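You operate a simulated robot arm through the tools that you are given. There is no shell and no other tool. Be economical: measure what you need, move in short steps, check, and stop when the job is done.

You are at the controls of a simulated two-armed robot. One attempt, no reset.

JOB
Hold the deep grey tote on the black table top steady with one hand and put the purple band shaft in it with the other. Open the top drawer of the dark grey cabinet, fetch the silver ring from the black table top and set it in the inside of the top drawer of the dark grey cabinet and shut the drawer again. Put the blue bearing from the tote bench top on the tooling bench top. Take the black can and leave it on the cream stand top. Open the blue tub lid, take the black brush from the drain board of the wash tub and put it on the top of the steel plate, then shut the lid. Any order will do. Set down upright: black can.

Only the result counts: the job must be done as asked and must still hold three seconds after the hand-in. Knocking over, shifting, dropping, spilling or breaking anything else fails it. A push-on lid holds only when it is set on centred and level and pressed home; a screw cap is set on level and turned clockwise until tight.

ROBOT AND FRAMES
Two 7-joint arms with two-finger grippers on one trunk, on a base that drives. Base frame: it is fixed to the floor where the robot stands at the start and does not move with it; the origin is under the middle of the robot, x ahead of it, y to its left, z up; the surface under the hand at the start is at about z = 0.76. Units: m, rad, N and s.
The left shoulder is at the start at [0.04, 0.165, 1.13], the right one opposite. With the tool pointing down near the work surface each hand reaches from about 0.24 to 0.72 m from the robot's upright axis, wherever it stands, measured 20 degrees to its own side. Places, roughly: black brush (9x5x6 cm) [-4.1, -7.5, 0.8]; black can (14x8x10 cm) [-5.3, -4, 0.9]; blue bearing (5x5x2 cm) [-3.6, -2, 0.9]; blue tub lid [-4.3, -7.5, 0.9]; cream stand top (73x24 cm) [-5.3, -2.08, 0.86]; deep grey tote (30x22x13 cm) [0.5, 0.4, 0.8]; inside of the top drawer of the dark grey cabinet [-1.6, -2.6, 0.6]; purple band shaft (12x4x4 cm) [0.5, 0.1, 0.8]; silver ring (5x5x2 cm) [0.4, 0.5, 0.8]; tooling bench top [-7.4, -1.7, 0.9]; top drawer of the dark grey cabinet [-1.7, -2.6, 0.7]; top of the steel plate (25x21 cm) [-4.28, -6.02, 0.92]. Payload 2.45 kg a hand.
The TCP of each hand is the grasp point between the finger pads, 0.026 m short of the fingertips. In the tool frame z runs along the fingers and y along their closing line. The gripper opens to 0.096 m. The gripper's body begins 0.069 m behind the TCP.
Orientation is told as [roll, pitch, yaw] about the base's x, y, z axes, in that order, counted from this pose: with the fingers straight down and closing along the base's y, the tool's x points along the base's -x, its y along +y and its z along -z.

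CONTROLS
- The arms move only by the tool nudge_tool. It takes "left_moves", "right_moves" or both (then of equal length, played together; a hand with none holds still); each is a list of rows, each a list of 3 entries, a list of its own where there are three numbers: the shift along the tool's x, y, z in units of 30 mm (1.0 is 30 mm), then the turn, a rotation vector about the tool's x, y, z in units of 8 degrees (1.0 is 8 degrees), then the gripper command, from -1 (shut) to 1 (fully open), values between in proportion. In form: [[[x, y, z], [rx, ry, rz], grip], ...]. A call has 1 to 12 rows; each row shifts and turns the commanded pose from where the row before left it, along the tool's axes as they then stand. A call with a number of a shift or a turn outside -1 to 1 is refused whole. Each row takes 0.2 s and may step no farther than 0.05 m and 0.15 rad from the row before; otherwise, or with a gripper value out of range, the whole call is refused. A pose out of reach is approached as far as the arm can. The call stops where the force on the tool passes 40 N (or 10 N more than at its start, if that is more) or the arm is blocked; 0.2 s more then pass. The fingers move at their own pace and stop on an object; they squeeze with about 25 N. The grip force told is the motor's: it shows also when the fingers shut on nothing. Time passes only in rows, and 0.2 s behind the last, so rows that do not move let the fingers close. It gives the time, the measured TCP pose, the force on the tool (base axes), the opening and the grip force at its end, in the units of the frame above (readings bear some noise), with the torque about the TCP (base axes, N m) and any sound that the robot's microphone picked up.
- Cameras (640 x 400 px; columns grow to the right, rows downward): "scene" is now at [0.0978, 0.0485, 1.5897]; the picture's right is [0.62, -0.78, 0.00], its down [-0.60, -0.48, -0.63] and it looks along [0.50, 0.40, -0.77] (base axes); focal length 248 px, centre (320, 200). "left" rides on the left gripper at [0.082, -0.003, -0.098] in its tool frame; the picture's right is [0.04, 1.00, 0.00], its down [-0.73, 0.03, -0.68] and it looks along [-0.68, 0.03, 0.73] (tool axes); focal length 256 px, centre (320, 200). "right" rides on the right gripper at [0.082, 0.003, -0.098] in its tool frame; the picture's right is [-0.04, 1.00, 0.00], its down [-0.73, -0.03, -0.68] and it looks along [-0.68, -0.03, 0.73] (tool axes); focal length 256 px, centre (320, 200). There is no depth. A picture from a camera that has moved, and an enlarged one, comes with that camera's place and axes in the base frame and with its lens. The place of the scene camera against the robot may be out by one fixed shift of up to 0.018 m in any direction.
- capture(camera): a new picture of that camera. It takes no simulated time.
- lift_body(by): slides the trunk up (or, below 0, down) by that many m; the arms and the scene camera ride with it, the base frame stays. It gives what a move gives, with no picture.
- drive_base(legs): drives the robot by 1 to 6 legs, each [ahead, left, turn to the left] in m, m and rad, along the robot's own axes; the way and the turn of a leg run together, so that a leg with both is an arc; at most 1.5 m and 3.142 rad a leg. The arms and the cameras ride along, it lands a little off, and it stops where it bumps. It gives what a move gives.
- pan_tilt(pan, tilt): turns the head with the scene camera to pan (to the left, within 2.094 rad either way) and tilt (down, from -0.506 to 1.204), counted from straight ahead of the robot. It gives what a move gives.
- enlarge(camera, box): a new picture of the part [left, top, right, bottom] of that camera's present view, enlarged. It takes no simulated time.
- finish_job(): hands the job in; it is judged then, once.

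Go step by step. Nothing tells you exact positions but the pictures and the camera data: compare them with the known pose of the tool, close in by small moves and look again before you grip or let go. The budget is 207 turns and 202 pictures, counting those below and the enlarged ones. Unless the task says otherwise, let go and move clear before handing in.

The tools are called after "Call:" by a JSON object that holds its "api" and its "payload". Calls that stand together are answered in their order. nudge_tool: Moves the arms, as the interface text tells. Its arguments: {"type":"object","properties":{"left_moves":{"type":"array"},"right_moves":{"type":"array"}},"required":[]} The other tools are called the same way: lift_body (by) slides the trunk up or down; drive_base (legs) drives the base; pan_tilt (pan, tilt) turns the head that bears the scene camera; capture (camera) takes a picture; enlarge (camera, box) takes an enlarged picture of a part of a camera's view; finish_job () hands the job in.

At the start:

```text
time: 0.0
left_position: [0.3208, 0.3859, 1.0362]
left_ee_rot: [0.0, 0.0, 0.002]
left_ft_force: [-1.0, 0.4, -0.4]
left_torque: [0.04, 0.0, 0.03]
left_gripper_width: 0.096
left_gripper_force: 0.2
right_position: [0.4476, 0.0549, 1.2262]
right_ee_rot: [0.0, 0.001, 0.0]
right_ft_force: [-0.7, -0.4, -0.5]
right_torque: [0.02, 0.01, -0.01]
right_gripper_width: 0.0961
right_gripper_force: 0.1
trunk travel left (down, up): [-0.3, 0.267]
robot x, y, heading: [0.0028, 0.0028, -0.0]
head pan, tilt: [0.674, 0.88]
```

scene: 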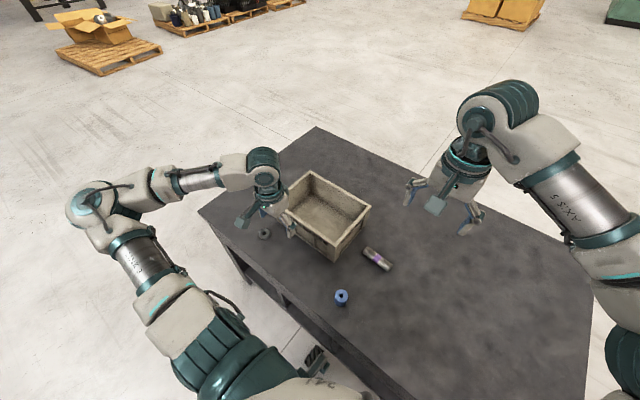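
right: 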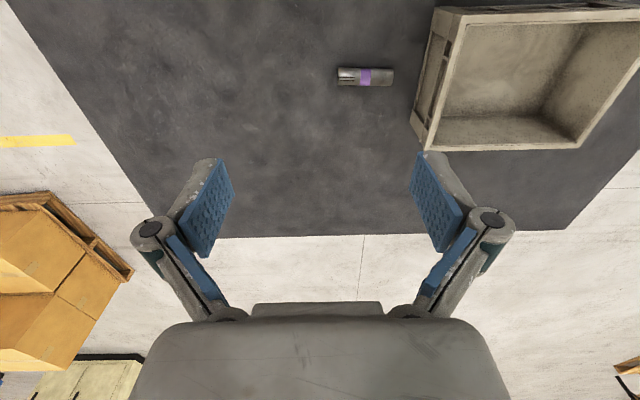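
left: 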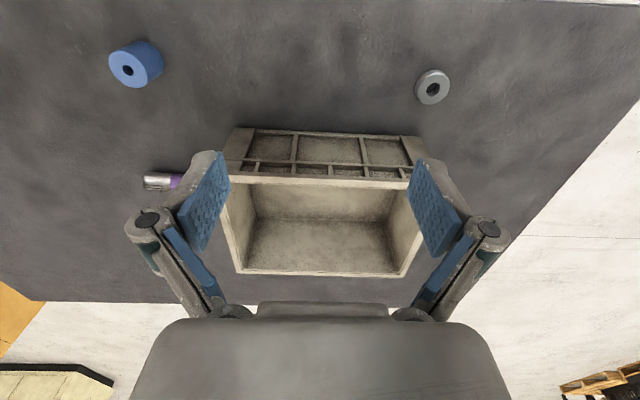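

I see the tote ahead, with the silver ring near [0.36, 0.54] and the shaft near [0.54, 0.14] lying along y. I'll turn the left hand to straddle the tote's near wall and the right hand to grip across the shaft.

Call:
{"api": "nudge_tool", "payload": {"left_moves": [[[0, 0, 0], [0, 0, 1], 1], [[0, 0, 0], [0, 0, 1], 1], [[0, 0, 0], [0, 0, 1], 1], [[0, 0, 0], [0, 0, 1], 1], [[0, 0, 0], [0, 0, 1], 1], [[0, 0, 0], [0, 0, 1], 1], [[0, 0, 0], [0, 0, 1], 1], [[0, 0, 0], [0, 0, 1], 1], [[0, 0, 0], [0, 0, 1], 1], [[0, 0, 0], [0, 0, 1], 1], [[0, 0, 0], [0, 0, 1], 1], [[0, 0, 0], [0, 0, 0.25], 1]], "right_moves": [[[0, 0, 0], [0, 0, -1], 1], [[0, 0, 0], [0, 0, -1], 1], [[0, 0, 0], [0, 0, -1], 1], [[0, 0, 0], [0, 0, -1], 1], [[0, 0, 0], [0, 0, -1], 1], [[0, 0, 0], [0, 0, -1], 1], [[0, 0, 0], [0, 0, -1], 1], [[0, 0, 0], [0, 0, -1], 1], [[0, 0, 0], [0, 0, -1], 1], [[0, 0, 0], [0, 0, -1], 1], [[0, 0, 0], [0, 0, -1], 1], [[0, 0, 0], [0, 0, -0.25], 1]]}}

```text
time: 2.6
left_position: [0.3185, 0.3841, 1.0385]
left_ee_rot: [0.002, 0.002, -1.573]
left_ft_force: [-0.3, 1.0, -0.5]
left_torque: [-0.02, -0.02, 0.0]
left_gripper_width: 0.0957
left_gripper_force: 0.0
right_position: [0.3522, 0.0523, 1.1874]
right_ee_rot: [-0.003, -0.005, 1.57]
right_ft_force: [0.5, -0.7, 0.7]
right_torque: [0.01, 0.02, 0.03]
right_gripper_width: 0.0959
right_gripper_force: 0.0
right hand out of reach, approached as far as the arm can: row 9, 10, 11, 12
trunk travel left (down, up): [-0.3, 0.267]
robot x, y, heading: [0.0018, 0.0003, 0.003]
head pan, tilt: [0.674, 0.88]
```

The right hand was limited at that height, so I'll lower it and bring both nearer, staying above the tote and table.

Call:
{"api": "nudge_tool", "payload": {"left_moves": [[[0.2, 0.6, 0.3], [0, 0, 0], 1], [[0.2, 0.6, 0.3], [0, 0, 0], 1], [[0.2, 0.6, 0.3], [0, 0, 0], 1], [[0.2, 0.6, 0.3], [0, 0, 0], 1], [[0.2, 0.6, 0.4], [0, 0, 0], 1], [[0.2, 0.6, 0.4], [0, 0, 0], 1]], "right_moves": [[[0, 0, 1], [0, 0, 0], 1], [[0, 0, 1], [0, 0, 0], 1], [[0, 0, 1], [0, 0, 0], 1], [[0, 0, 1], [0, 0, 0], 1], [[0, 0, 1], [0, 0, 0], 1], [[0, 0, 1], [0, 0, 0], 1]]}}

Call:
{"api": "capture", "payload": {"camera": "right"}}

Call:
{"api": "capture", "payload": {"camera": "left"}}

```text
time: 4.0
left_position: [0.4264, 0.4186, 0.9791]
left_ee_rot: [0.0, 0.002, -1.571]
left_ft_force: [0.1, -0.1, -0.7]
left_torque: [-0.02, 0.04, -0.01]
left_gripper_width: 0.0957
left_gripper_force: 0.0
right_position: [0.3538, 0.0522, 1.0067]
right_ee_rot: [0.001, -0.003, 1.569]
right_ft_force: [0.2, -0.7, -0.2]
right_torque: [0.03, 0.0, 0.0]
right_gripper_width: 0.096
right_gripper_force: 0.0
trunk travel left (down, up): [-0.3, 0.267]
robot x, y, heading: [-0.0055, -0.0013, -0.0]
head pan, tilt: [0.674, 0.88]
```

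```text
198 pictures are left
camera right: at [0.3516, -0.0292, 1.1069], right [-1.0, 0.04, 0.0], down [0.03, 0.73, 0.68], along [0.03, 0.68, -0.73], focal length 256 px, centre (320, 200)
```

right: 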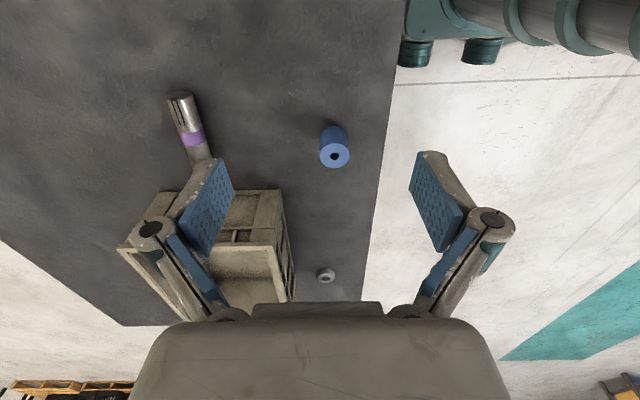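

```text
197 pictures are left
camera left: at [0.423, 0.4997, 1.0759], right [1.0, 0.04, 0.0], down [0.03, -0.73, 0.68], along [0.03, -0.68, -0.74], focal length 256 px, centre (320, 200)
```

left: 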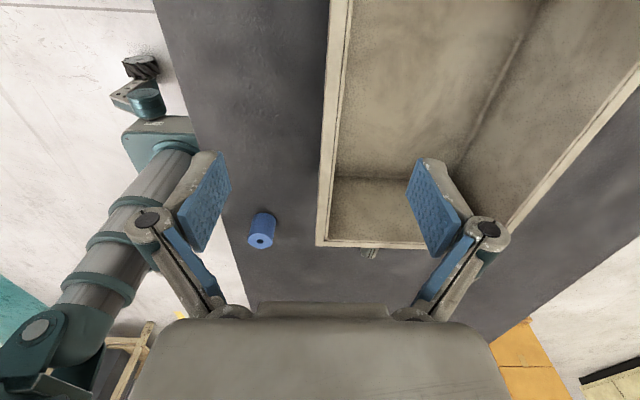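

Both views agree: tote near wall at x≈0.434, shaft centre about [0.539, 0.145] tilted ~4° off y. I'll lower the left hand over the wall and move the right above the shaft.

Call:
{"api": "nudge_tool", "payload": {"left_moves": [[[0, 0.27, 0], [0, 0, 0], 1], [[0, 0, 0.5], [0, 0, 0], 1], [[0, 0, 0.6], [0, 0, 0], 1], [[0, 0, 0.6], [0, 0, 0], 1], [[0, 0, 0.6], [0, 0, 0], 1], [[0, 0, 0.6], [0, 0, 0], 1], [[0, 0, 0.4], [0, 0, 0], 1]], "right_moves": [[[-0.443, -0.881, 0.5], [0, 0, 0], 1], [[-0.443, -0.881, 0.5], [0, 0, 0], 1], [[-0.443, -0.881, 0.5], [0, 0, 0], 1], [[-0.443, -0.881, 0.5], [0, 0, 0], 1], [[-0.443, -0.881, 0.5], [0, 0, 0], 1], [[-0.443, -0.881, 0.5], [0, 0, 0], 1], [[-0.443, -0.881, 0.5], [0, 0, 0.5], 1]]}}

Call:
{"api": "capture", "payload": {"camera": "right"}}

Call:
{"api": "capture", "payload": {"camera": "left"}}

```text
time: 5.6
left_position: [0.4345, 0.4206, 0.8773]
left_ee_rot: [0.0, -0.002, -1.569]
left_ft_force: [0.7, -1.2, 0.0]
left_torque: [-0.03, 0.01, -0.03]
left_gripper_width: 0.096
left_gripper_force: 0.3
right_position: [0.3957, 0.0756, 0.9819]
right_ee_rot: [-0.003, -0.001, 1.49]
right_ft_force: [-0.4, -0.5, 0.8]
right_torque: [-0.02, 0.03, -0.01]
right_gripper_width: 0.0959
right_gripper_force: 0.1
right hand out of reach, approached as far as the arm can: row 1, 2, 3, 4, 5, 6
trunk travel left (down, up): [-0.3, 0.267]
robot x, y, heading: [-0.0, 0.0015, 0.001]
head pan, tilt: [0.674, 0.88]
```

```text
196 pictures are left
camera right: at [0.3871, -0.006, 1.081], right [-0.99, 0.12, 0.0], down [0.09, 0.73, 0.68], along [0.08, 0.68, -0.73], focal length 256 px, centre (320, 200)
```

right: 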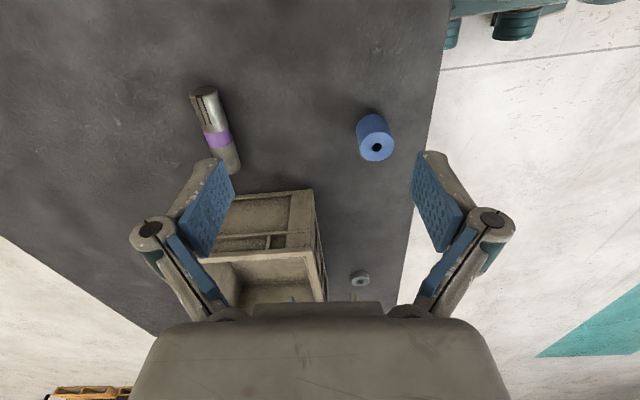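

```text
195 pictures are left
camera left: at [0.4311, 0.5012, 0.9758], right [1.0, 0.04, 0.0], down [0.03, -0.73, 0.68], along [0.03, -0.68, -0.73], focal length 256 px, centre (320, 200)
```

left: 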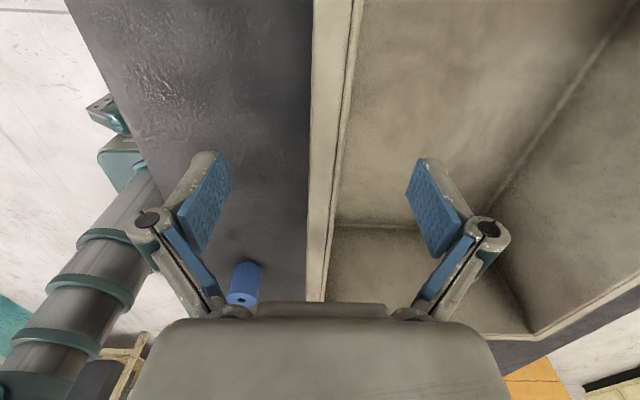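

The right hand at yaw +90 is limited in reach. I'll turn it the other way to yaw −90 and try from there; the left hand is well placed over the wall and stays open.

Call:
{"api": "nudge_tool", "payload": {"right_moves": [[[0, 0, -0.3], [0, 0, 1], 1], [[0, 0, -0.3], [0, 0, 1], 1], [[0, 0, 0], [0, 0, 1], 1], [[0, 0, 0], [0, 0, 1], 1], [[0, 0, 0], [0, 0, 1], 1], [[0, 0, 0], [0, 0, 1], 1], [[0, 0, 0], [0, 0, 1], 1], [[0, 0, 0], [0, 0, 1], 1], [[0, 0, 0], [0, 0, 1], 1], [[0, 0, 0], [0, 0, 1], 1], [[0, 0, 0], [0, 0, 1], 1], [[0, 0, 0], [0, 0, 1], 1]]}}

Call:
{"api": "nudge_tool", "payload": {"right_moves": [[[0, 0, 0], [0, 0, 1], 1], [[0, 0, 0], [0, 0, 1], 1], [[0, 0, 0], [0, 0, 1], 1], [[0, 0, 0], [0, 0, 1], 1], [[0, 0, 0], [0, 0, 1], 1], [[0, 0, 0], [0, 0, 1], 1], [[0, 0, 0], [0, 0, 1], 1], [[0, 0, 0], [0, 0, 1], 1], [[0, 0, 0], [0, 0, 1], 1], [[0, 0, 0], [0, 0, 1], 1], [[0, 0, 0], [0, 0, 0.2], 1]]}}

```text
time: 8.2
left_position: [0.434, 0.4211, 0.8799]
left_ee_rot: [0.002, 0.004, -1.569]
left_ft_force: [-0.3, 0.9, 0.0]
left_torque: [-0.03, -0.02, -0.01]
left_gripper_width: 0.0959
left_gripper_force: 0.1
right_position: [0.3961, 0.0765, 1.0003]
right_ee_rot: [0.001, -0.001, -0.177]
right_ft_force: [0.1, -0.5, -0.2]
right_torque: [0.01, -0.03, -0.02]
right_gripper_width: 0.096
right_gripper_force: 0.0
trunk travel left (down, up): [-0.3, 0.267]
robot x, y, heading: [0.0018, -0.0006, 0.001]
head pan, tilt: [0.674, 0.88]
```

```text
time: 10.6
left_position: [0.4347, 0.4196, 0.8796]
left_ee_rot: [0.002, 0.001, -1.57]
left_ft_force: [-0.5, 0.0, 1.0]
left_torque: [-0.04, 0.04, 0.03]
left_gripper_width: 0.096
left_gripper_force: 0.1
right_position: [0.3969, 0.0758, 1.0]
right_ee_rot: [-0.001, 0.001, -1.6]
right_ft_force: [-1.0, -0.4, 0.4]
right_torque: [-0.03, 0.0, -0.01]
right_gripper_width: 0.0959
right_gripper_force: 0.0
trunk travel left (down, up): [-0.3, 0.267]
robot x, y, heading: [0.0006, -0.0001, -0.0]
head pan, tilt: [0.674, 0.88]
```

Right hand is now at yaw −1.6, matching the shaft's lie. Moving it above the shaft.

Call:
{"api": "nudge_tool", "payload": {"right_moves": [[[0.378, 0.745, 0.61], [0, 0, 0], 1], [[0.378, 0.745, 0.61], [0, 0, 0], 1], [[0.378, 0.745, 0.61], [0, 0, 0], 1], [[0.378, 0.745, 0.61], [0, 0, 0], 1], [[0.378, 0.745, 0.61], [0, 0, 0], 1], [[0.378, 0.745, 0.61], [0, 0, 0], 1]]}}

Call:
{"api": "capture", "payload": {"camera": "right"}}

```text
time: 12.0
left_position: [0.435, 0.4201, 0.8788]
left_ee_rot: [0.003, 0.0, -1.569]
left_ft_force: [-0.1, 0.4, -0.5]
left_torque: [0.02, -0.04, 0.01]
left_gripper_width: 0.096
left_gripper_force: 0.2
right_position: [0.5328, 0.1415, 0.8899]
right_ee_rot: [0.0, 0.002, -1.598]
right_ft_force: [-0.2, 0.2, -0.6]
right_torque: [0.02, -0.01, 0.03]
right_gripper_width: 0.096
right_gripper_force: 0.1
trunk travel left (down, up): [-0.3, 0.267]
robot x, y, heading: [0.0, 0.0003, -0.0]
head pan, tilt: [0.674, 0.88]
```

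```text
194 pictures are left
camera right: at [0.5397, 0.222, 0.9893], right [1.0, -0.07, 0.0], down [-0.05, -0.73, 0.68], along [-0.05, -0.68, -0.74], focal length 256 px, centre (320, 200)
```

right: 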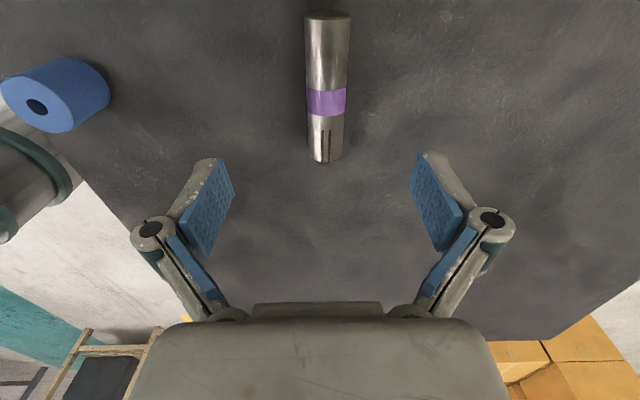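

The shaft lies right between the fingers' plane; band at about [0.538, 0.140]. I'll descend to z≈0.792 and close the right, and also close the left on the tote wall.

Call:
{"api": "nudge_tool", "payload": {"right_moves": [[[0, 0.15, 0.6], [0, 0, 0], 1], [[0, 0, 0.7], [0, 0, 0], 1], [[0, 0, 0.7], [0, 0, 0], 1], [[0, 0, 0.7], [0, 0, 0], 1], [[0, 0, 0.5], [0, 0, 0], 1], [[0, 0, 0], [0, 0, 0], 1], [[0, 0, 0], [0, 0, 0], -1], [[0, 0, 0], [0, 0, 0], -1], [[0, 0, 0], [0, 0, 0], -1]], "left_moves": [[[0, 0, 0], [0, 0, 0], 0.5], [[0, 0, 0], [0, 0, 0], 0.2], [[0, 0, 0], [0, 0, 0], -0.1], [[0, 0, 0], [0, 0, 0], -0.4], [[0, 0, 0], [0, 0, 0], -0.6], [[0, 0, 0], [0, 0, 0], -0.8], [[0, 0, 0], [0, 0, 0], -1], [[0, 0, 0], [0, 0, 0], -1], [[0, 0, 0], [0, 0, 0], -1]]}}

Call:
{"api": "capture", "payload": {"camera": "left"}}

Call:
{"api": "capture", "payload": {"camera": "scene"}}

```text
time: 14.0
left_position: [0.4343, 0.4211, 0.8795]
left_ee_rot: [0.002, 0.002, -1.569]
left_ft_force: [0.3, -0.4, 0.7]
left_torque: [0.0, 0.0, -0.4]
left_gripper_width: 0.014
left_gripper_force: 25.0
right_position: [0.5372, 0.1403, 0.7951]
right_ee_rot: [0.001, 0.001, -1.6]
right_ft_force: [0.5, 0.6, 1.9]
right_torque: [0.16, -0.02, 0.03]
right_gripper_width: 0.031
right_gripper_force: 24.9
trunk travel left (down, up): [-0.3, 0.267]
robot x, y, heading: [0.0035, 0.0042, -0.001]
head pan, tilt: [0.674, 0.88]
```

```text
193 pictures are left
camera left: at [0.4302, 0.5005, 0.9772], right [1.0, 0.04, 0.0], down [0.03, -0.73, 0.68], along [0.03, -0.68, -0.73], focal length 256 px, centre (320, 200)
```

left: 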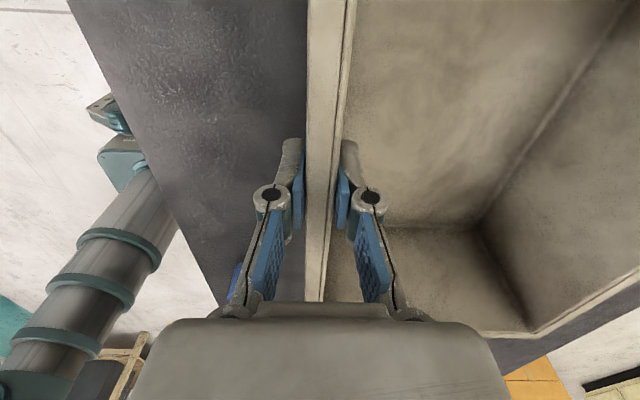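

```text
192 pictures are left
camera scene: at [0.0994, 0.0493, 1.5896], right [0.62, -0.78, 0.0], down [-0.6, -0.48, -0.63], along [0.5, 0.4, -0.77], focal length 248 px, centre (320, 200)
```

scene: 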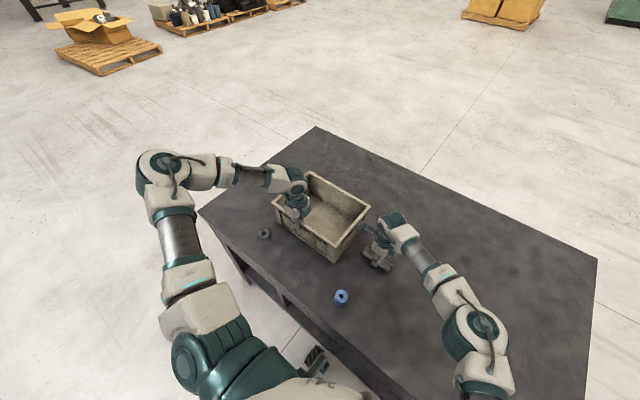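

Both grips took (wall 14 mm, shaft 31 mm). Lifting the shaft and carrying it above the tote.

Call:
{"api": "nudge_tool", "payload": {"right_moves": [[[0, 0, -0.9], [0, 0, 0], -1], [[0, 0, -0.9], [0, 0, 0], -1], [[0, 0, -0.9], [0, 0, 0], -1], [[0, 0, -0.9], [0, 0, 0], -1], [[0, 0, -0.9], [0, 0, 0], -1], [[0, 0, -0.9], [0, 0, 0], -1], [[0, 0, -0.9], [0, 0, 0], -1]]}}

Call:
{"api": "nudge_tool", "payload": {"right_moves": [[[0.92, 0.11, 0], [0, 0, 0], -1], [[0.92, 0.11, 0], [0, 0, 0], -1], [[0.92, 0.11, 0], [0, 0, 0], -1], [[0.92, 0.11, 0], [0, 0, 0], -1], [[0.92, 0.11, 0], [0, 0, 0], -1], [[0.92, 0.11, 0], [0, 0, 0], -1], [[0.92, 0.11, 0], [0, 0, 0], -1], [[0.7, 0.11, 0], [0, 0, 0], -1]]}}

Call:
{"api": "capture", "payload": {"camera": "right"}}

Call:
{"api": "capture", "payload": {"camera": "scene"}}

```text
time: 15.6
left_position: [0.4333, 0.4194, 0.8801]
left_ee_rot: [0.003, -0.001, -1.569]
left_ft_force: [-1.7, 0.2, 1.6]
left_torque: [-0.07, -0.07, -0.34]
left_gripper_width: 0.0135
left_gripper_force: 24.8
right_position: [0.5369, 0.1403, 0.9841]
right_ee_rot: [0.001, 0.002, -1.6]
right_ft_force: [0.8, 0.4, -4.1]
right_torque: [-0.01, 0.03, 0.04]
right_gripper_width: 0.031
right_gripper_force: 24.3
trunk travel left (down, up): [-0.3, 0.267]
robot x, y, heading: [-0.0022, 0.0021, 0.003]
head pan, tilt: [0.674, 0.88]
```

```text
time: 17.4
left_position: [0.434, 0.4211, 0.8794]
left_ee_rot: [0.001, 0.001, -1.571]
left_ft_force: [-1.3, 1.9, 1.6]
left_torque: [0.73, -0.02, 0.01]
left_gripper_width: 0.0134
left_gripper_force: 25.4
right_position: [0.5436, 0.1769, 0.9838]
right_ee_rot: [0.001, 0.002, -1.598]
right_ft_force: [-0.5, -0.2, -2.6]
right_torque: [-0.01, -0.01, -0.03]
right_gripper_width: 0.0313
right_gripper_force: 24.9
right hand out of reach, approached as far as the arm can: row 2, 3, 4, 5, 6, 7, 8
trunk travel left (down, up): [-0.3, 0.267]
robot x, y, heading: [0.0032, -0.0028, -0.0]
head pan, tilt: [0.674, 0.88]
```

```text
191 pictures are left
camera right: at [0.5495, 0.2591, 1.0839], right [1.0, -0.07, 0.0], down [-0.05, -0.73, 0.68], along [-0.05, -0.68, -0.74], focal length 256 px, centre (320, 200)
```

right: 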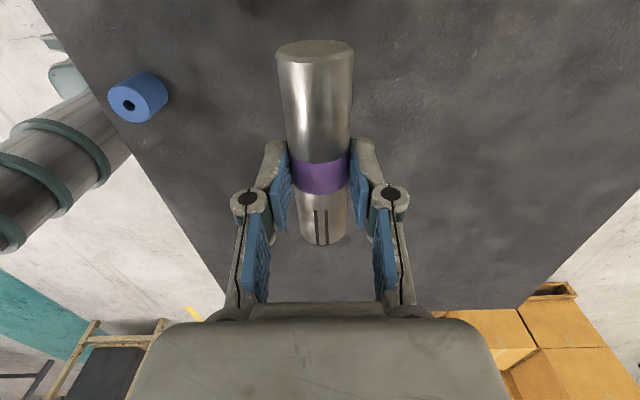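

```text
190 pictures are left
camera scene: at [0.0995, 0.0506, 1.5895], right [0.62, -0.78, 0.0], down [-0.6, -0.48, -0.63], along [0.5, 0.39, -0.77], focal length 248 px, centre (320, 200)
```

scene: 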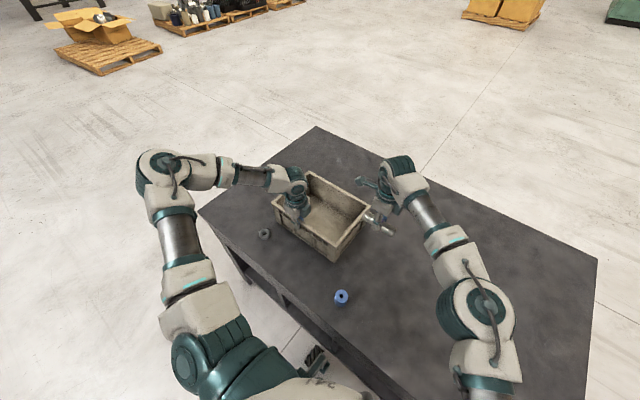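

The right hand can't get across from here. I'll release and raise the left, drive the base 0.22 m left, then re-grip the tote.

Call:
{"api": "nudge_tool", "payload": {"left_moves": [[[0, 0, 0], [0, 0, 0], 1], [[0, 0, 0], [0, 0, 0], 1], [[0, 0, 0], [0, 0, 0], 1], [[0, 0, -0.9], [0, 0, 0], 1], [[0, 0, -0.9], [0, 0, 0], 1], [[0, 0, -0.9], [0, 0, 0], 1], [[0, 0, -0.9], [0, 0, 0], 1]]}}

Call:
{"api": "drive_base", "payload": {"legs": [[0, 0.22, 0]]}}

Call:
{"api": "capture", "payload": {"camera": "left"}}

Call:
{"api": "capture", "payload": {"camera": "scene"}}

```text
time: 19.0
left_position: [0.4346, 0.4194, 0.988]
left_ee_rot: [0.004, 0.002, -1.569]
left_ft_force: [0.2, -1.0, -1.1]
left_torque: [0.0, -0.02, 0.03]
left_gripper_width: 0.0959
left_gripper_force: 0.0
right_position: [0.5433, 0.1778, 0.9845]
right_ee_rot: [0.001, 0.002, -1.6]
right_ft_force: [-0.8, -0.6, -3.4]
right_torque: [-0.01, 0.01, -0.01]
right_gripper_width: 0.0312
right_gripper_force: 25.1
trunk travel left (down, up): [-0.3, 0.267]
robot x, y, heading: [-0.0006, -0.0019, 0.0]
head pan, tilt: [0.674, 0.88]
```

```text
time: 20.7
left_position: [0.4348, 0.6409, 0.9865]
left_ee_rot: [0.0, 0.003, -1.568]
left_ft_force: [-0.3, -0.8, -0.4]
left_torque: [0.0, -0.01, 0.0]
left_gripper_width: 0.0958
left_gripper_force: 0.1
right_position: [0.5435, 0.3978, 0.9845]
right_ee_rot: [0.001, 0.002, -1.596]
right_ft_force: [0.2, 0.8, -3.6]
right_torque: [-0.02, 0.0, 0.0]
right_gripper_width: 0.0313
right_gripper_force: 24.3
trunk travel left (down, up): [-0.3, 0.267]
robot x, y, heading: [0.0019, 0.2216, -0.002]
head pan, tilt: [0.674, 0.88]
```

```text
189 pictures are left
camera left: at [0.4307, 0.7208, 1.0845], right [1.0, 0.04, 0.0], down [0.03, -0.73, 0.68], along [0.03, -0.68, -0.73], focal length 256 px, centre (320, 200)
```

left: 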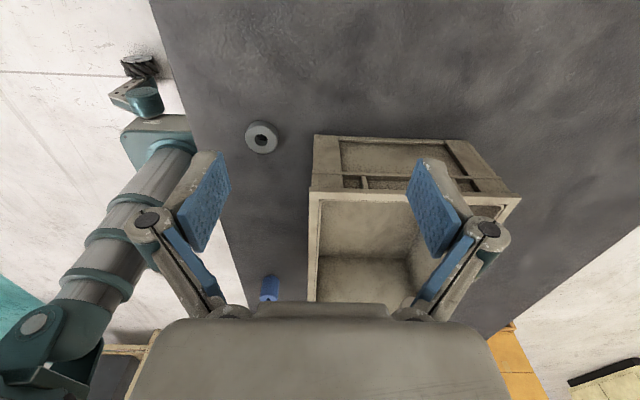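

```text
188 pictures are left
camera scene: at [0.0996, 0.2693, 1.5895], right [0.62, -0.78, 0.0], down [-0.6, -0.48, -0.63], along [0.49, 0.4, -0.77], focal length 248 px, centre (320, 200)
```

scene: 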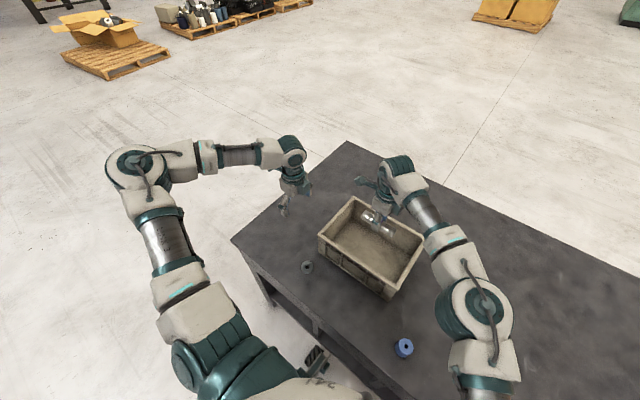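

The tote is unmoved. I'll bring the left hand back over the near wall at y≈0.475 and the right hand to [0.57, 0.355] above the tote.

Call:
{"api": "nudge_tool", "payload": {"right_moves": [[[-0.7, 0.465, 0], [0, 0, 0], -1], [[-0.7, 0.465, 0], [0, 0, 0], -1], [[0, 0, 0], [0, 0, 0], -1], [[0, 0, 0], [0, 0, 0], -1], [[0, 0, 0], [0, 0, 0], -1], [[0, 0, 0], [0, 0, 0], -1]], "left_moves": [[[-0.92, 0, 0], [0, 0, 0], 1], [[-0.92, 0, 0], [0, 0, 0], 1], [[-0.92, 0, 0], [0, 0, 0], 1], [[-0.92, 0, 0], [0, 0, 0], 1], [[-0.92, 0, 0], [0, 0, 0], 1], [[-0.92, 0, 0], [0, 0, 0], 1]]}}

Call:
{"api": "capture", "payload": {"camera": "left"}}

Call:
{"api": "capture", "payload": {"camera": "right"}}

```text
time: 22.1
left_position: [0.4331, 0.467, 0.9902]
left_ee_rot: [0.005, 0.009, -1.57]
left_ft_force: [0.3, -0.1, 0.6]
left_torque: [0.01, -0.01, -0.02]
left_gripper_width: 0.0961
left_gripper_force: 0.0
right_position: [0.5681, 0.3496, 0.9863]
right_ee_rot: [0.004, 0.007, -1.598]
right_ft_force: [0.7, -0.9, -3.3]
right_torque: [0.06, 0.02, -0.02]
right_gripper_width: 0.0314
right_gripper_force: 25.1
trunk travel left (down, up): [-0.3, 0.267]
robot x, y, heading: [0.0011, 0.2169, 0.001]
head pan, tilt: [0.674, 0.88]
```

```text
187 pictures are left
camera left: at [0.4277, 0.5468, 1.0877], right [1.0, 0.04, 0.0], down [0.03, -0.74, 0.67], along [0.03, -0.67, -0.74], focal length 256 px, centre (320, 200)
```

left: 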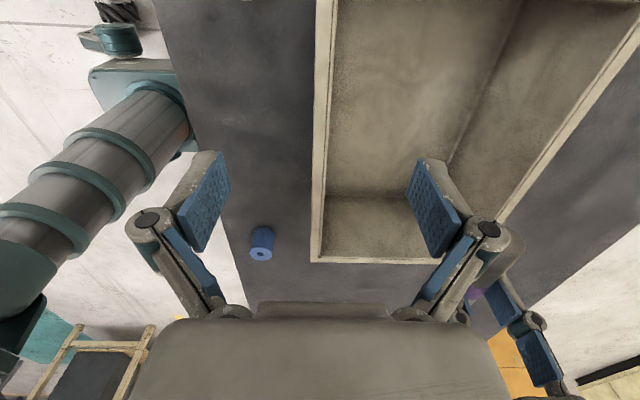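

```text
186 pictures are left
camera right: at [0.5734, 0.4299, 1.0875], right [1.0, -0.07, 0.0], down [-0.05, -0.74, 0.67], along [-0.04, -0.67, -0.74], focal length 256 px, centre (320, 200)
```

right: 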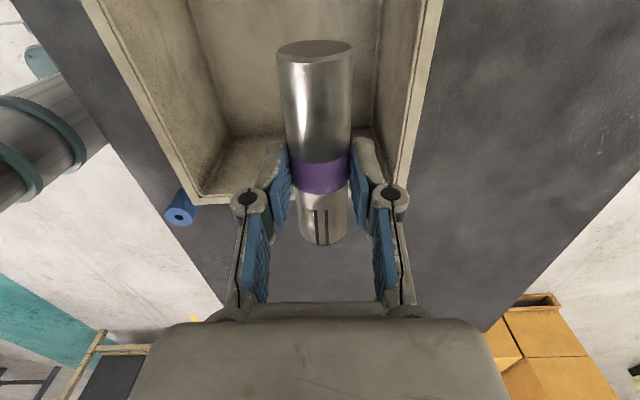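

Wall centre x≈0.435 and tote inner x 0.447–0.64. Lowering and closing the left on the wall, and nudging the right to x≈0.56, y≈0.365.

Call:
{"api": "nudge_tool", "payload": {"left_moves": [[[0, 0.07, 0.73], [0, 0, 0], 1], [[0, 0, 0.73], [0, 0, 0], 1], [[0, 0, 0.73], [0, 0, 0], 1], [[0, 0, 0.73], [0, 0, 0], 1], [[0, 0, 0.73], [0, 0, 0], 1], [[0, 0, 0], [0, 0, 0], 0.4], [[0, 0, 0], [0, 0, 0], 0], [[0, 0, 0], [0, 0, 0], -0.4], [[0, 0, 0], [0, 0, 0], -0.7], [[0, 0, 0], [0, 0, 0], -1], [[0, 0, 0], [0, 0, 0], -1]], "right_moves": [[[0.25, -0.15, 0], [0, 0, 0], -1], [[0.25, -0.1, 0], [0, 0, 0], -1], [[0, 0, 0], [0, 0, 0], -1], [[0, 0, 0], [0, 0, 0], -1], [[0, 0, 0], [0, 0, 0], -1], [[0, 0, 0], [0, 0, 0], -1], [[0, 0, 0], [0, 0, 0], -1], [[0, 0, 0], [0, 0, 0], -1], [[0, 0, 0], [0, 0, 0], -1], [[0, 0, 0], [0, 0, 0], -1], [[0, 0, 0], [0, 0, 0], -1]]}}

Call:
{"api": "nudge_tool", "payload": {"right_moves": [[[0, 0, 0.8], [0, 0, 0], -1], [[0, 0, 0.8], [0, 0, 0], -1], [[0, 0, 0.8], [0, 0, 0], -1], [[0, 0, 0.8], [0, 0, 0], -1], [[0, 0, 0.8], [0, 0, 0], -1], [[0, 0, 0.8], [0, 0, 0], -1]]}}

Call:
{"api": "capture", "payload": {"camera": "right"}}

Call:
{"api": "capture", "payload": {"camera": "scene"}}

```text
time: 24.5
left_position: [0.4341, 0.4745, 0.8804]
left_ee_rot: [0.01, 0.001, -1.569]
left_ft_force: [0.1, 1.8, 7.9]
left_torque: [-0.7, 0.01, -0.29]
left_gripper_width: 0.0136
left_gripper_force: 24.7
right_position: [0.5597, 0.3714, 0.9862]
right_ee_rot: [0.002, 0.004, -1.596]
right_ft_force: [0.9, -0.6, -4.0]
right_torque: [0.03, 0.01, 0.05]
right_gripper_width: 0.0313
right_gripper_force: 24.9
trunk travel left (down, up): [-0.3, 0.267]
robot x, y, heading: [0.0024, 0.2178, 0.003]
head pan, tilt: [0.674, 0.88]
```

```text
time: 25.9
left_position: [0.4347, 0.4717, 0.8798]
left_ee_rot: [0.006, 0.003, -1.57]
left_ft_force: [1.0, 7.7, 14.4]
left_torque: [0.34, 0.0, -0.1]
left_gripper_width: 0.0136
left_gripper_force: 25.2
right_position: [0.5619, 0.3702, 0.8434]
right_ee_rot: [0.005, 0.004, -1.6]
right_ft_force: [0.5, -0.2, -4.0]
right_torque: [-0.05, 0.0, 0.0]
right_gripper_width: 0.031
right_gripper_force: 25.5
trunk travel left (down, up): [-0.3, 0.267]
robot x, y, heading: [-0.0006, 0.221, 0.0]
head pan, tilt: [0.674, 0.88]
```

```text
185 pictures are left
camera right: at [0.5672, 0.4521, 0.9424], right [1.0, -0.07, 0.0], down [-0.05, -0.73, 0.68], along [-0.04, -0.68, -0.74], focal length 256 px, centre (320, 200)
```

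right: 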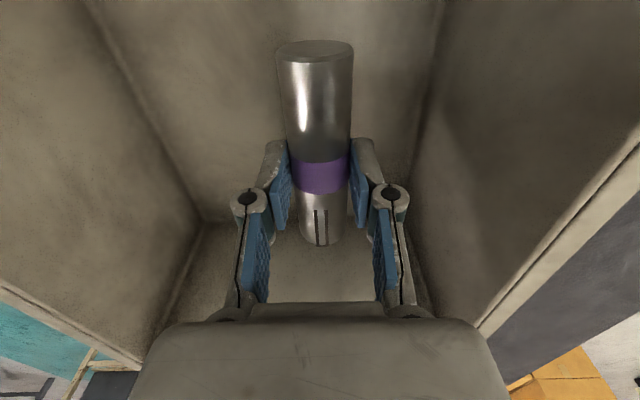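

```text
184 pictures are left
camera scene: at [0.0986, 0.2705, 1.5897], right [0.62, -0.78, 0.0], down [-0.6, -0.48, -0.63], along [0.5, 0.4, -0.77], focal length 248 px, centre (320, 200)
```

scene: 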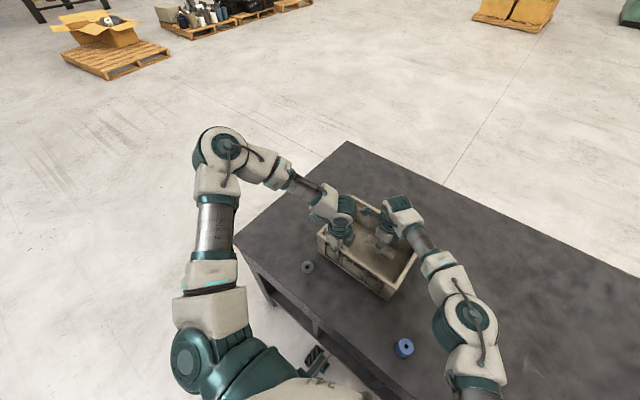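

The shaft is inside with clearance. Lowering to near the floor, letting go, and lifting out.

Call:
{"api": "nudge_tool", "payload": {"right_moves": [[[0, 0, 0.4], [0, 0, 0], -1], [[0, 0, 0.4], [0, 0, 0], -1], [[0, 0, 0.3], [0, 0, 0], -1], [[0, 0, 0.15], [0, 0, 0], -1], [[0, 0, 0], [0, 0, 0], -1]]}}

```text
time: 27.1
left_position: [0.4338, 0.4719, 0.8794]
left_ee_rot: [0.005, 0.004, -1.57]
left_ft_force: [2.0, 5.4, 15.0]
left_torque: [-0.06, -0.07, -0.12]
left_gripper_width: 0.0135
left_gripper_force: 25.2
right_position: [0.5618, 0.3721, 0.8047]
right_ee_rot: [0.004, 0.005, -1.599]
right_ft_force: [0.0, -0.1, -4.0]
right_torque: [0.0, 0.0, 0.04]
right_gripper_width: 0.0314
right_gripper_force: 24.7
trunk travel left (down, up): [-0.3, 0.267]
robot x, y, heading: [0.0033, 0.2201, 0.002]
head pan, tilt: [0.674, 0.88]
```

No floor contact yet; I'll go down gently in 3 mm steps.

Call:
{"api": "nudge_tool", "payload": {"right_moves": [[[0, 0, 0.1], [0, 0, 0], -1], [[0, 0, 0.1], [0, 0, 0], -1], [[0, 0, 0], [0, 0, 0], -1]]}}

```text
time: 27.9
left_position: [0.4344, 0.4718, 0.8792]
left_ee_rot: [0.006, 0.004, -1.569]
left_ft_force: [5.8, 2.2, 2.4]
left_torque: [-0.19, -0.17, 0.04]
left_gripper_width: 0.0138
left_gripper_force: 25.0
right_position: [0.5619, 0.3712, 0.8001]
right_ee_rot: [0.006, 0.004, -1.597]
right_ft_force: [0.5, 1.3, 16.3]
right_torque: [0.05, -0.04, -0.04]
right_gripper_width: 0.0314
right_gripper_force: 25.1
trunk travel left (down, up): [-0.3, 0.267]
robot x, y, heading: [-0.0011, 0.2206, -0.004]
head pan, tilt: [0.674, 0.88]
```

The shaft is on the tote floor. Releasing and lifting out.

Call:
{"api": "nudge_tool", "payload": {"right_moves": [[[0, 0, 0], [0, 0, 0], 0.2], [[0, 0, 0], [0, 0, 0], 0.2], [[0, 0, -0.3], [0, 0, 0], 0.2], [[0, 0, -0.9], [0, 0, 0], 0.2], [[0, 0, -0.9], [0, 0, 0], 0.2], [[0, 0, -0.9], [0, 0, 0], 0.2], [[0, 0, -0.9], [0, 0, 0], 0.2], [[0, 0, -0.9], [0, 0, 0], 0.2], [[0, 0, -0.9], [0, 0, 0], 0.2], [[0, 0, -0.9], [0, 0, 0], 0.2]]}}

Call:
{"api": "nudge_tool", "payload": {"left_moves": [[[0, 0, 0], [0, 0, 0], 1], [[0, 0, 0], [0, 0, 0], 1], [[0, 0, 0], [0, 0, 0], 1], [[0, 0, -0.9], [0, 0, 0], 1], [[0, 0, -0.9], [0, 0, 0], 1], [[0, 0, -0.9], [0, 0, 0], 1], [[0, 0, -0.9], [0, 0, 0], 1], [[0, 0, -0.5], [0, 0, 0], 1]], "right_moves": [[[0, 0, -0.8], [0, 0, 0], 1], [[0, 0, -0.5], [0, 0, 0], 1], [[-0.9, 0, 0], [0, 0, 0], 1], [[-0.9, 0, 0], [0, 0, 0], 1], [[-0.9, 0, 0], [0, 0, 0], 1], [[-0.9, 0, 0], [0, 0, 0], 1], [[-0.9, 0, 0], [0, 0, 0], 1], [[-0.9, 0, 0], [0, 0, 0], 1]]}}

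Call:
{"api": "capture", "payload": {"camera": "scene"}}

Call:
{"api": "capture", "payload": {"camera": "left"}}

```text
time: 30.1
left_position: [0.4333, 0.4731, 0.8794]
left_ee_rot: [0.006, 0.002, -1.569]
left_ft_force: [-2.0, -1.9, 6.3]
left_torque: [-0.12, 0.02, 0.08]
left_gripper_width: 0.0136
left_gripper_force: 25.1
right_position: [0.561, 0.3695, 0.998]
right_ee_rot: [0.004, 0.004, -1.598]
right_ft_force: [0.4, -0.1, 0.6]
right_torque: [0.01, -0.02, -0.04]
right_gripper_width: 0.0574
right_gripper_force: 0.1
trunk travel left (down, up): [-0.3, 0.267]
robot x, y, heading: [-0.0011, 0.2219, 0.001]
head pan, tilt: [0.674, 0.88]
```

```text
time: 31.9
left_position: [0.4341, 0.4708, 1.0039]
left_ee_rot: [0.004, 0.007, -1.569]
left_ft_force: [0.5, 0.4, -1.2]
left_torque: [-0.01, -0.02, -0.01]
left_gripper_width: 0.0957
left_gripper_force: 0.0
right_position: [0.556, 0.2049, 1.0357]
right_ee_rot: [0.002, 0.007, -1.598]
right_ft_force: [-0.4, 0.9, -0.5]
right_torque: [0.01, 0.0, 0.01]
right_gripper_width: 0.0959
right_gripper_force: 0.0
trunk travel left (down, up): [-0.3, 0.267]
robot x, y, heading: [-0.0005, 0.2202, 0.003]
head pan, tilt: [0.674, 0.88]
```

```text
183 pictures are left
camera scene: at [0.0992, 0.2642, 1.5898], right [0.62, -0.78, 0.0], down [-0.6, -0.48, -0.64], along [0.49, 0.4, -0.77], focal length 248 px, centre (320, 200)
```

scene: 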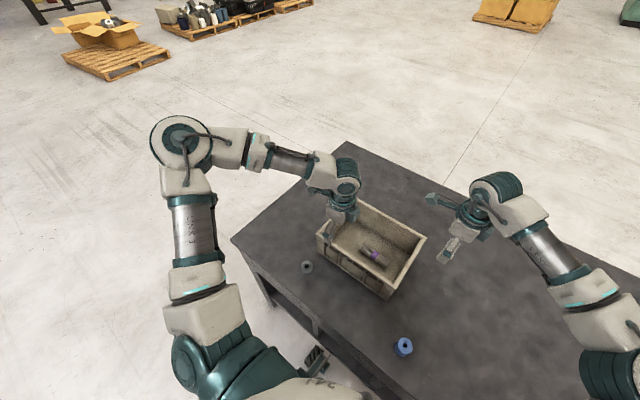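

```text
182 pictures are left
camera left: at [0.4297, 0.5505, 1.1014], right [1.0, 0.04, 0.01], down [0.03, -0.74, 0.68], along [0.03, -0.68, -0.74], focal length 256 px, centre (320, 200)
```

left: 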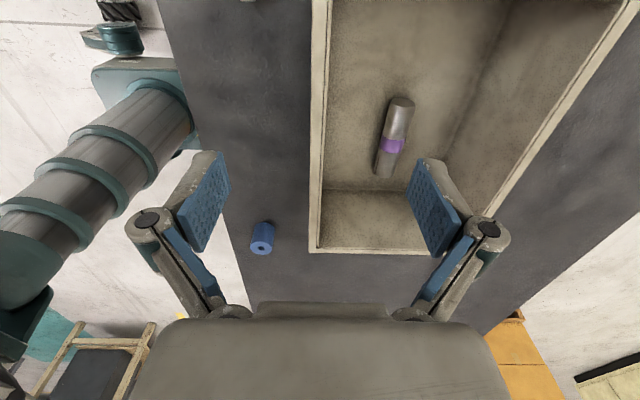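

The shaft is in the tote, which stands where it was. Now the silver ring at about [0.36, 0.545] with the left hand.

Call:
{"api": "nudge_tool", "payload": {"left_moves": [[[0.82, -0.82, 0], [0, 0, 0], 0.7], [[0.82, -0.82, 0], [0, 0, 0], 0.7], [[0.82, -0.82, 0], [0, 0, 0], 0.7], [[0, 0, 0.9], [0, 0, 0], 0.6], [[0, 0, 0.9], [0, 0, 0], 0.6], [[0, 0, 0.9], [0, 0, 0], 0.6], [[0, 0, 0.9], [0, 0, 0], 0.6]]}}

Call:
{"api": "capture", "payload": {"camera": "left"}}

```text
time: 33.5
left_position: [0.3608, 0.5472, 0.8941]
left_ee_rot: [0.002, 0.002, -1.569]
left_ft_force: [0.8, 0.1, -0.4]
left_torque: [0.02, -0.01, -0.01]
left_gripper_width: 0.0768
left_gripper_force: 0.0
right_position: [0.556, 0.2074, 1.0359]
right_ee_rot: [0.004, 0.003, -1.598]
right_ft_force: [-0.4, 0.6, 0.5]
right_torque: [0.0, -0.01, 0.02]
right_gripper_width: 0.0961
right_gripper_force: 0.0
trunk travel left (down, up): [-0.3, 0.267]
robot x, y, heading: [0.0004, 0.223, -0.001]
head pan, tilt: [0.674, 0.88]
```

```text
181 pictures are left
camera left: at [0.3564, 0.6277, 0.9913], right [1.0, 0.04, 0.0], down [0.03, -0.74, 0.68], along [0.03, -0.68, -0.74], focal length 256 px, centre (320, 200)
```

left: 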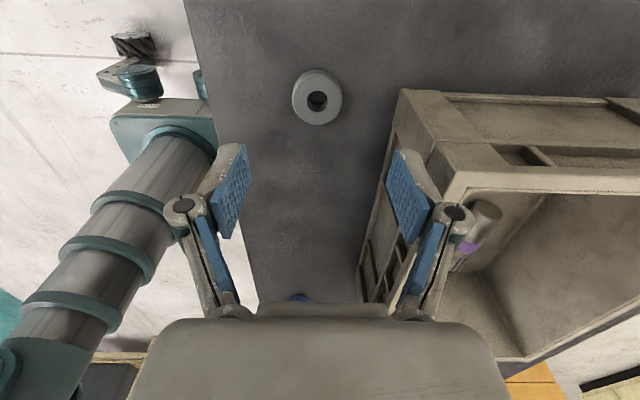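

Ring centred under the gripper at [0.358, 0.546]. Descending and gripping.

Call:
{"api": "nudge_tool", "payload": {"left_moves": [[[0, -0.1, 0.7], [0, 0, 0], 0.6], [[0, 0, 0.8], [0, 0, 0], 0.6], [[0, 0, 0.8], [0, 0, 0], 0.6], [[0, 0, 0.7], [0, 0, 0], 0.6], [[0, 0, 0.4], [0, 0, 0], 0.6], [[0, 0, 0.1], [0, 0, 0], 0.6], [[0, 0, 0], [0, 0, 0], -1], [[0, 0, 0], [0, 0, 0], -1], [[0, 0, 0], [0, 0, 0], -1]]}}

Call:
{"api": "capture", "payload": {"camera": "left"}}

```text
time: 35.5
left_position: [0.3573, 0.5472, 0.7903]
left_ee_rot: [0.004, 0.003, -1.57]
left_ft_force: [1.2, 0.4, 2.7]
left_torque: [0.0, -0.02, 0.04]
left_gripper_width: 0.0427
left_gripper_force: 24.5
right_position: [0.555, 0.2066, 1.0349]
right_ee_rot: [0.004, 0.005, -1.598]
right_ft_force: [0.3, -0.3, 0.4]
right_torque: [0.03, 0.0, -0.02]
right_gripper_width: 0.096
right_gripper_force: 0.0
trunk travel left (down, up): [-0.3, 0.267]
robot x, y, heading: [0.0009, 0.2214, 0.006]
head pan, tilt: [0.674, 0.88]
```

```text
180 pictures are left
camera left: at [0.3537, 0.6268, 0.8877], right [1.0, 0.04, 0.01], down [0.03, -0.74, 0.68], along [0.03, -0.68, -0.74], focal length 256 px, centre (320, 200)
```

left: 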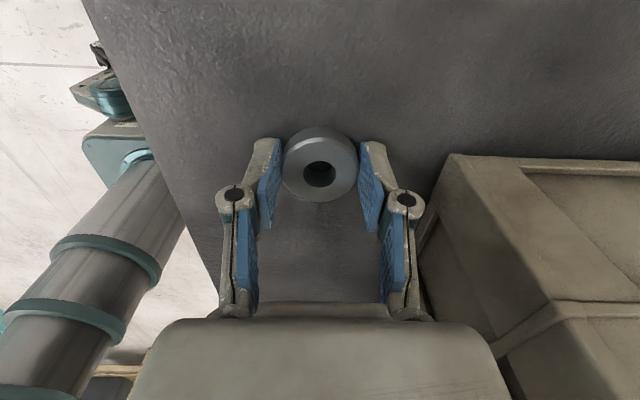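

Ring gripped (43 mm). Lifting it clear, and looking round with the head before driving.

Call:
{"api": "nudge_tool", "payload": {"left_moves": [[[0, 0, -0.9], [0, 0, 0], -1], [[0, 0, -0.9], [0, 0, 0], -1], [[0, 0, -0.9], [0, 0, 0], -1], [[0, 0, -0.9], [0, 0, 0], -1], [[0, 0, -0.9], [0, 0, 0], -1], [[0, 0, -0.9], [0, 0, 0], -1], [[0, 0, -0.9], [0, 0, 0], -1], [[0, 0, -0.9], [0, 0, 0], -1]]}}

Call:
{"api": "pan_tilt", "payload": {"pan": -2.09, "tilt": 0.35}}

Call:
{"api": "capture", "payload": {"camera": "scene"}}

Call:
{"api": "pan_tilt", "payload": {"pan": 2.09, "tilt": 0.35}}

Call:
{"api": "capture", "payload": {"camera": "scene"}}

```text
time: 37.3
left_position: [0.3572, 0.5462, 1.0061]
left_ee_rot: [0.002, 0.003, -1.569]
left_ft_force: [0.5, 0.5, -1.5]
left_torque: [0.01, 0.01, 0.02]
left_gripper_width: 0.0424
left_gripper_force: 25.1
right_position: [0.5544, 0.2073, 1.0366]
right_ee_rot: [0.003, 0.003, -1.599]
right_ft_force: [-0.3, 0.2, 0.9]
right_torque: [0.02, 0.01, 0.0]
right_gripper_width: 0.096
right_gripper_force: 0.0
trunk travel left (down, up): [-0.3, 0.267]
robot x, y, heading: [-0.0031, 0.2173, 0.001]
head pan, tilt: [0.674, 0.88]
```

```text
time: 39.7
left_position: [0.3567, 0.5471, 1.0042]
left_ee_rot: [0.004, 0.003, -1.57]
left_ft_force: [-0.3, 0.3, -0.9]
left_torque: [0.0, 0.0, -0.01]
left_gripper_width: 0.0428
left_gripper_force: 25.4
right_position: [0.5552, 0.2068, 1.0366]
right_ee_rot: [0.004, 0.003, -1.597]
right_ft_force: [0.2, 0.1, -0.1]
right_torque: [-0.03, 0.01, 0.0]
right_gripper_width: 0.0959
right_gripper_force: 0.2
trunk travel left (down, up): [-0.3, 0.267]
robot x, y, heading: [-0.0017, 0.2236, -0.003]
head pan, tilt: [-2.089, 0.351]
```

```text
179 pictures are left
camera scene: at [-0.0069, 0.139, 1.6363], right [-0.87, 0.49, 0.0], down [0.17, 0.3, -0.94], along [-0.47, -0.82, -0.34], focal length 248 px, centre (320, 200)
```

scene: 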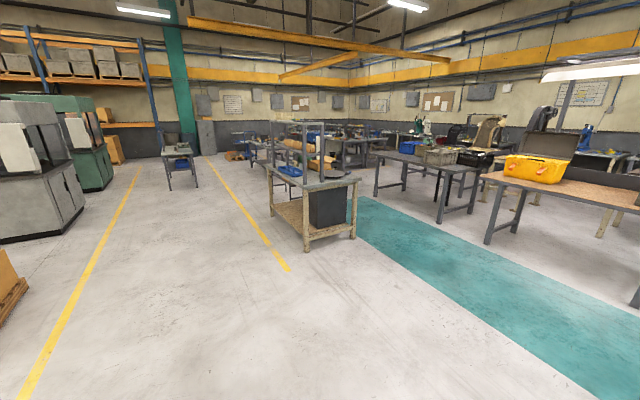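

```text
time: 43.1
left_position: [0.3565, 0.5464, 1.0054]
left_ee_rot: [0.004, 0.005, -1.57]
left_ft_force: [0.1, 0.1, -1.4]
left_torque: [-0.01, 0.0, 0.01]
left_gripper_width: 0.0428
left_gripper_force: 24.9
right_position: [0.5558, 0.2062, 1.0354]
right_ee_rot: [0.003, 0.004, -1.599]
right_ft_force: [0.0, 1.2, 0.3]
right_torque: [-0.04, -0.02, 0.0]
right_gripper_width: 0.0959
right_gripper_force: 0.0
trunk travel left (down, up): [-0.3, 0.267]
robot x, y, heading: [0.0014, 0.2185, -0.0]
head pan, tilt: [2.089, 0.351]
```

```text
178 pictures are left
camera scene: at [-0.007, 0.301, 1.6359], right [0.87, 0.5, 0.0], down [0.17, -0.3, -0.94], along [-0.47, 0.81, -0.34], focal length 248 px, centre (320, 200)
```

scene: 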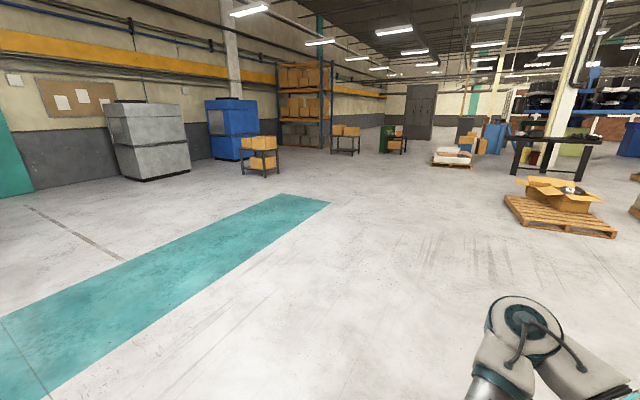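

The dark grey cabinet stands under a bench occupying about x −1.95…−1.2, y −3.6…−2.3, with the aisle on its −x side. I'll drive back and round into the aisle keeping heading +x, then look.

Call:
{"api": "drive_base", "payload": {"legs": [[-0.7, 0, 0], [-1.0, -0.5, 0], [-0.95, -0.5, 0]]}}

Call:
{"api": "pan_tilt", "payload": {"pan": -1.1, "tilt": 0.4}}

Call:
{"api": "capture", "payload": {"camera": "scene"}}

Call:
{"api": "pan_tilt", "payload": {"pan": -2.0, "tilt": 0.4}}

Call:
{"api": "capture", "payload": {"camera": "scene"}}

```text
time: 57.4
left_position: [-2.2939, -0.4542, 1.0047]
left_ee_rot: [0.007, -0.001, -1.559]
left_ft_force: [-0.2, 0.8, -0.8]
left_torque: [-0.03, 0.0, 0.0]
left_gripper_width: 0.0427
left_gripper_force: 25.1
right_position: [-2.093, -0.7912, 1.0349]
right_ee_rot: [0.004, 0.001, -1.585]
right_ft_force: [0.1, 0.2, -0.2]
right_torque: [-0.01, -0.01, -0.01]
right_gripper_width: 0.0964
right_gripper_force: 0.0
trunk travel left (down, up): [-0.3, 0.267]
robot x, y, heading: [-2.6431, -0.7885, 0.015]
head pan, tilt: [2.089, 0.351]
```

```text
time: 60.1
left_position: [-2.2982, -0.4559, 1.0068]
left_ee_rot: [0.009, 0.001, -1.558]
left_ft_force: [-0.2, -0.2, -1.9]
left_torque: [0.0, 0.0, 0.0]
left_gripper_width: 0.0429
left_gripper_force: 25.4
right_position: [-2.0953, -0.7931, 1.0371]
right_ee_rot: [0.007, 0.003, -1.587]
right_ft_force: [0.0, 0.5, -0.4]
right_torque: [0.02, 0.01, -0.05]
right_gripper_width: 0.0959
right_gripper_force: 0.1
trunk travel left (down, up): [-0.3, 0.267]
robot x, y, heading: [-2.6461, -0.7899, 0.011]
head pan, tilt: [-1.1, 0.4]
```

```text
177 pictures are left
camera scene: at [-2.5656, -0.8683, 1.6314], right [-0.89, -0.46, 0.0], down [-0.18, 0.34, -0.92], along [0.43, -0.82, -0.39], focal length 248 px, centre (320, 200)
```

scene: 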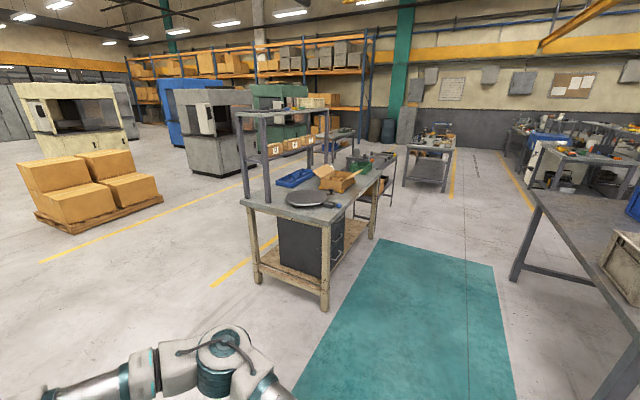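

```text
time: 61.3
left_position: [-2.2965, -0.4572, 1.0064]
left_ee_rot: [0.009, 0.002, -1.559]
left_ft_force: [-0.2, 1.0, -1.1]
left_torque: [0.03, 0.01, 0.0]
left_gripper_width: 0.0427
left_gripper_force: 25.2
right_position: [-2.0947, -0.7938, 1.0381]
right_ee_rot: [0.008, 0.003, -1.586]
right_ft_force: [0.5, -0.3, 0.3]
right_torque: [-0.01, 0.01, 0.02]
right_gripper_width: 0.0962
right_gripper_force: 0.0
trunk travel left (down, up): [-0.3, 0.267]
robot x, y, heading: [-2.6478, -0.7881, 0.011]
head pan, tilt: [-2.0, 0.4]
```

```text
176 pictures are left
camera scene: at [-2.6462, -0.8711, 1.6317], right [-0.91, 0.41, 0.0], down [0.15, 0.35, -0.92], along [-0.37, -0.84, -0.39], focal length 248 px, centre (320, 200)
```

scene: 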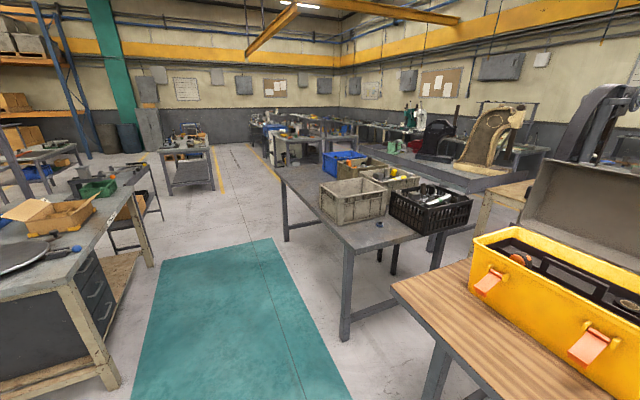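

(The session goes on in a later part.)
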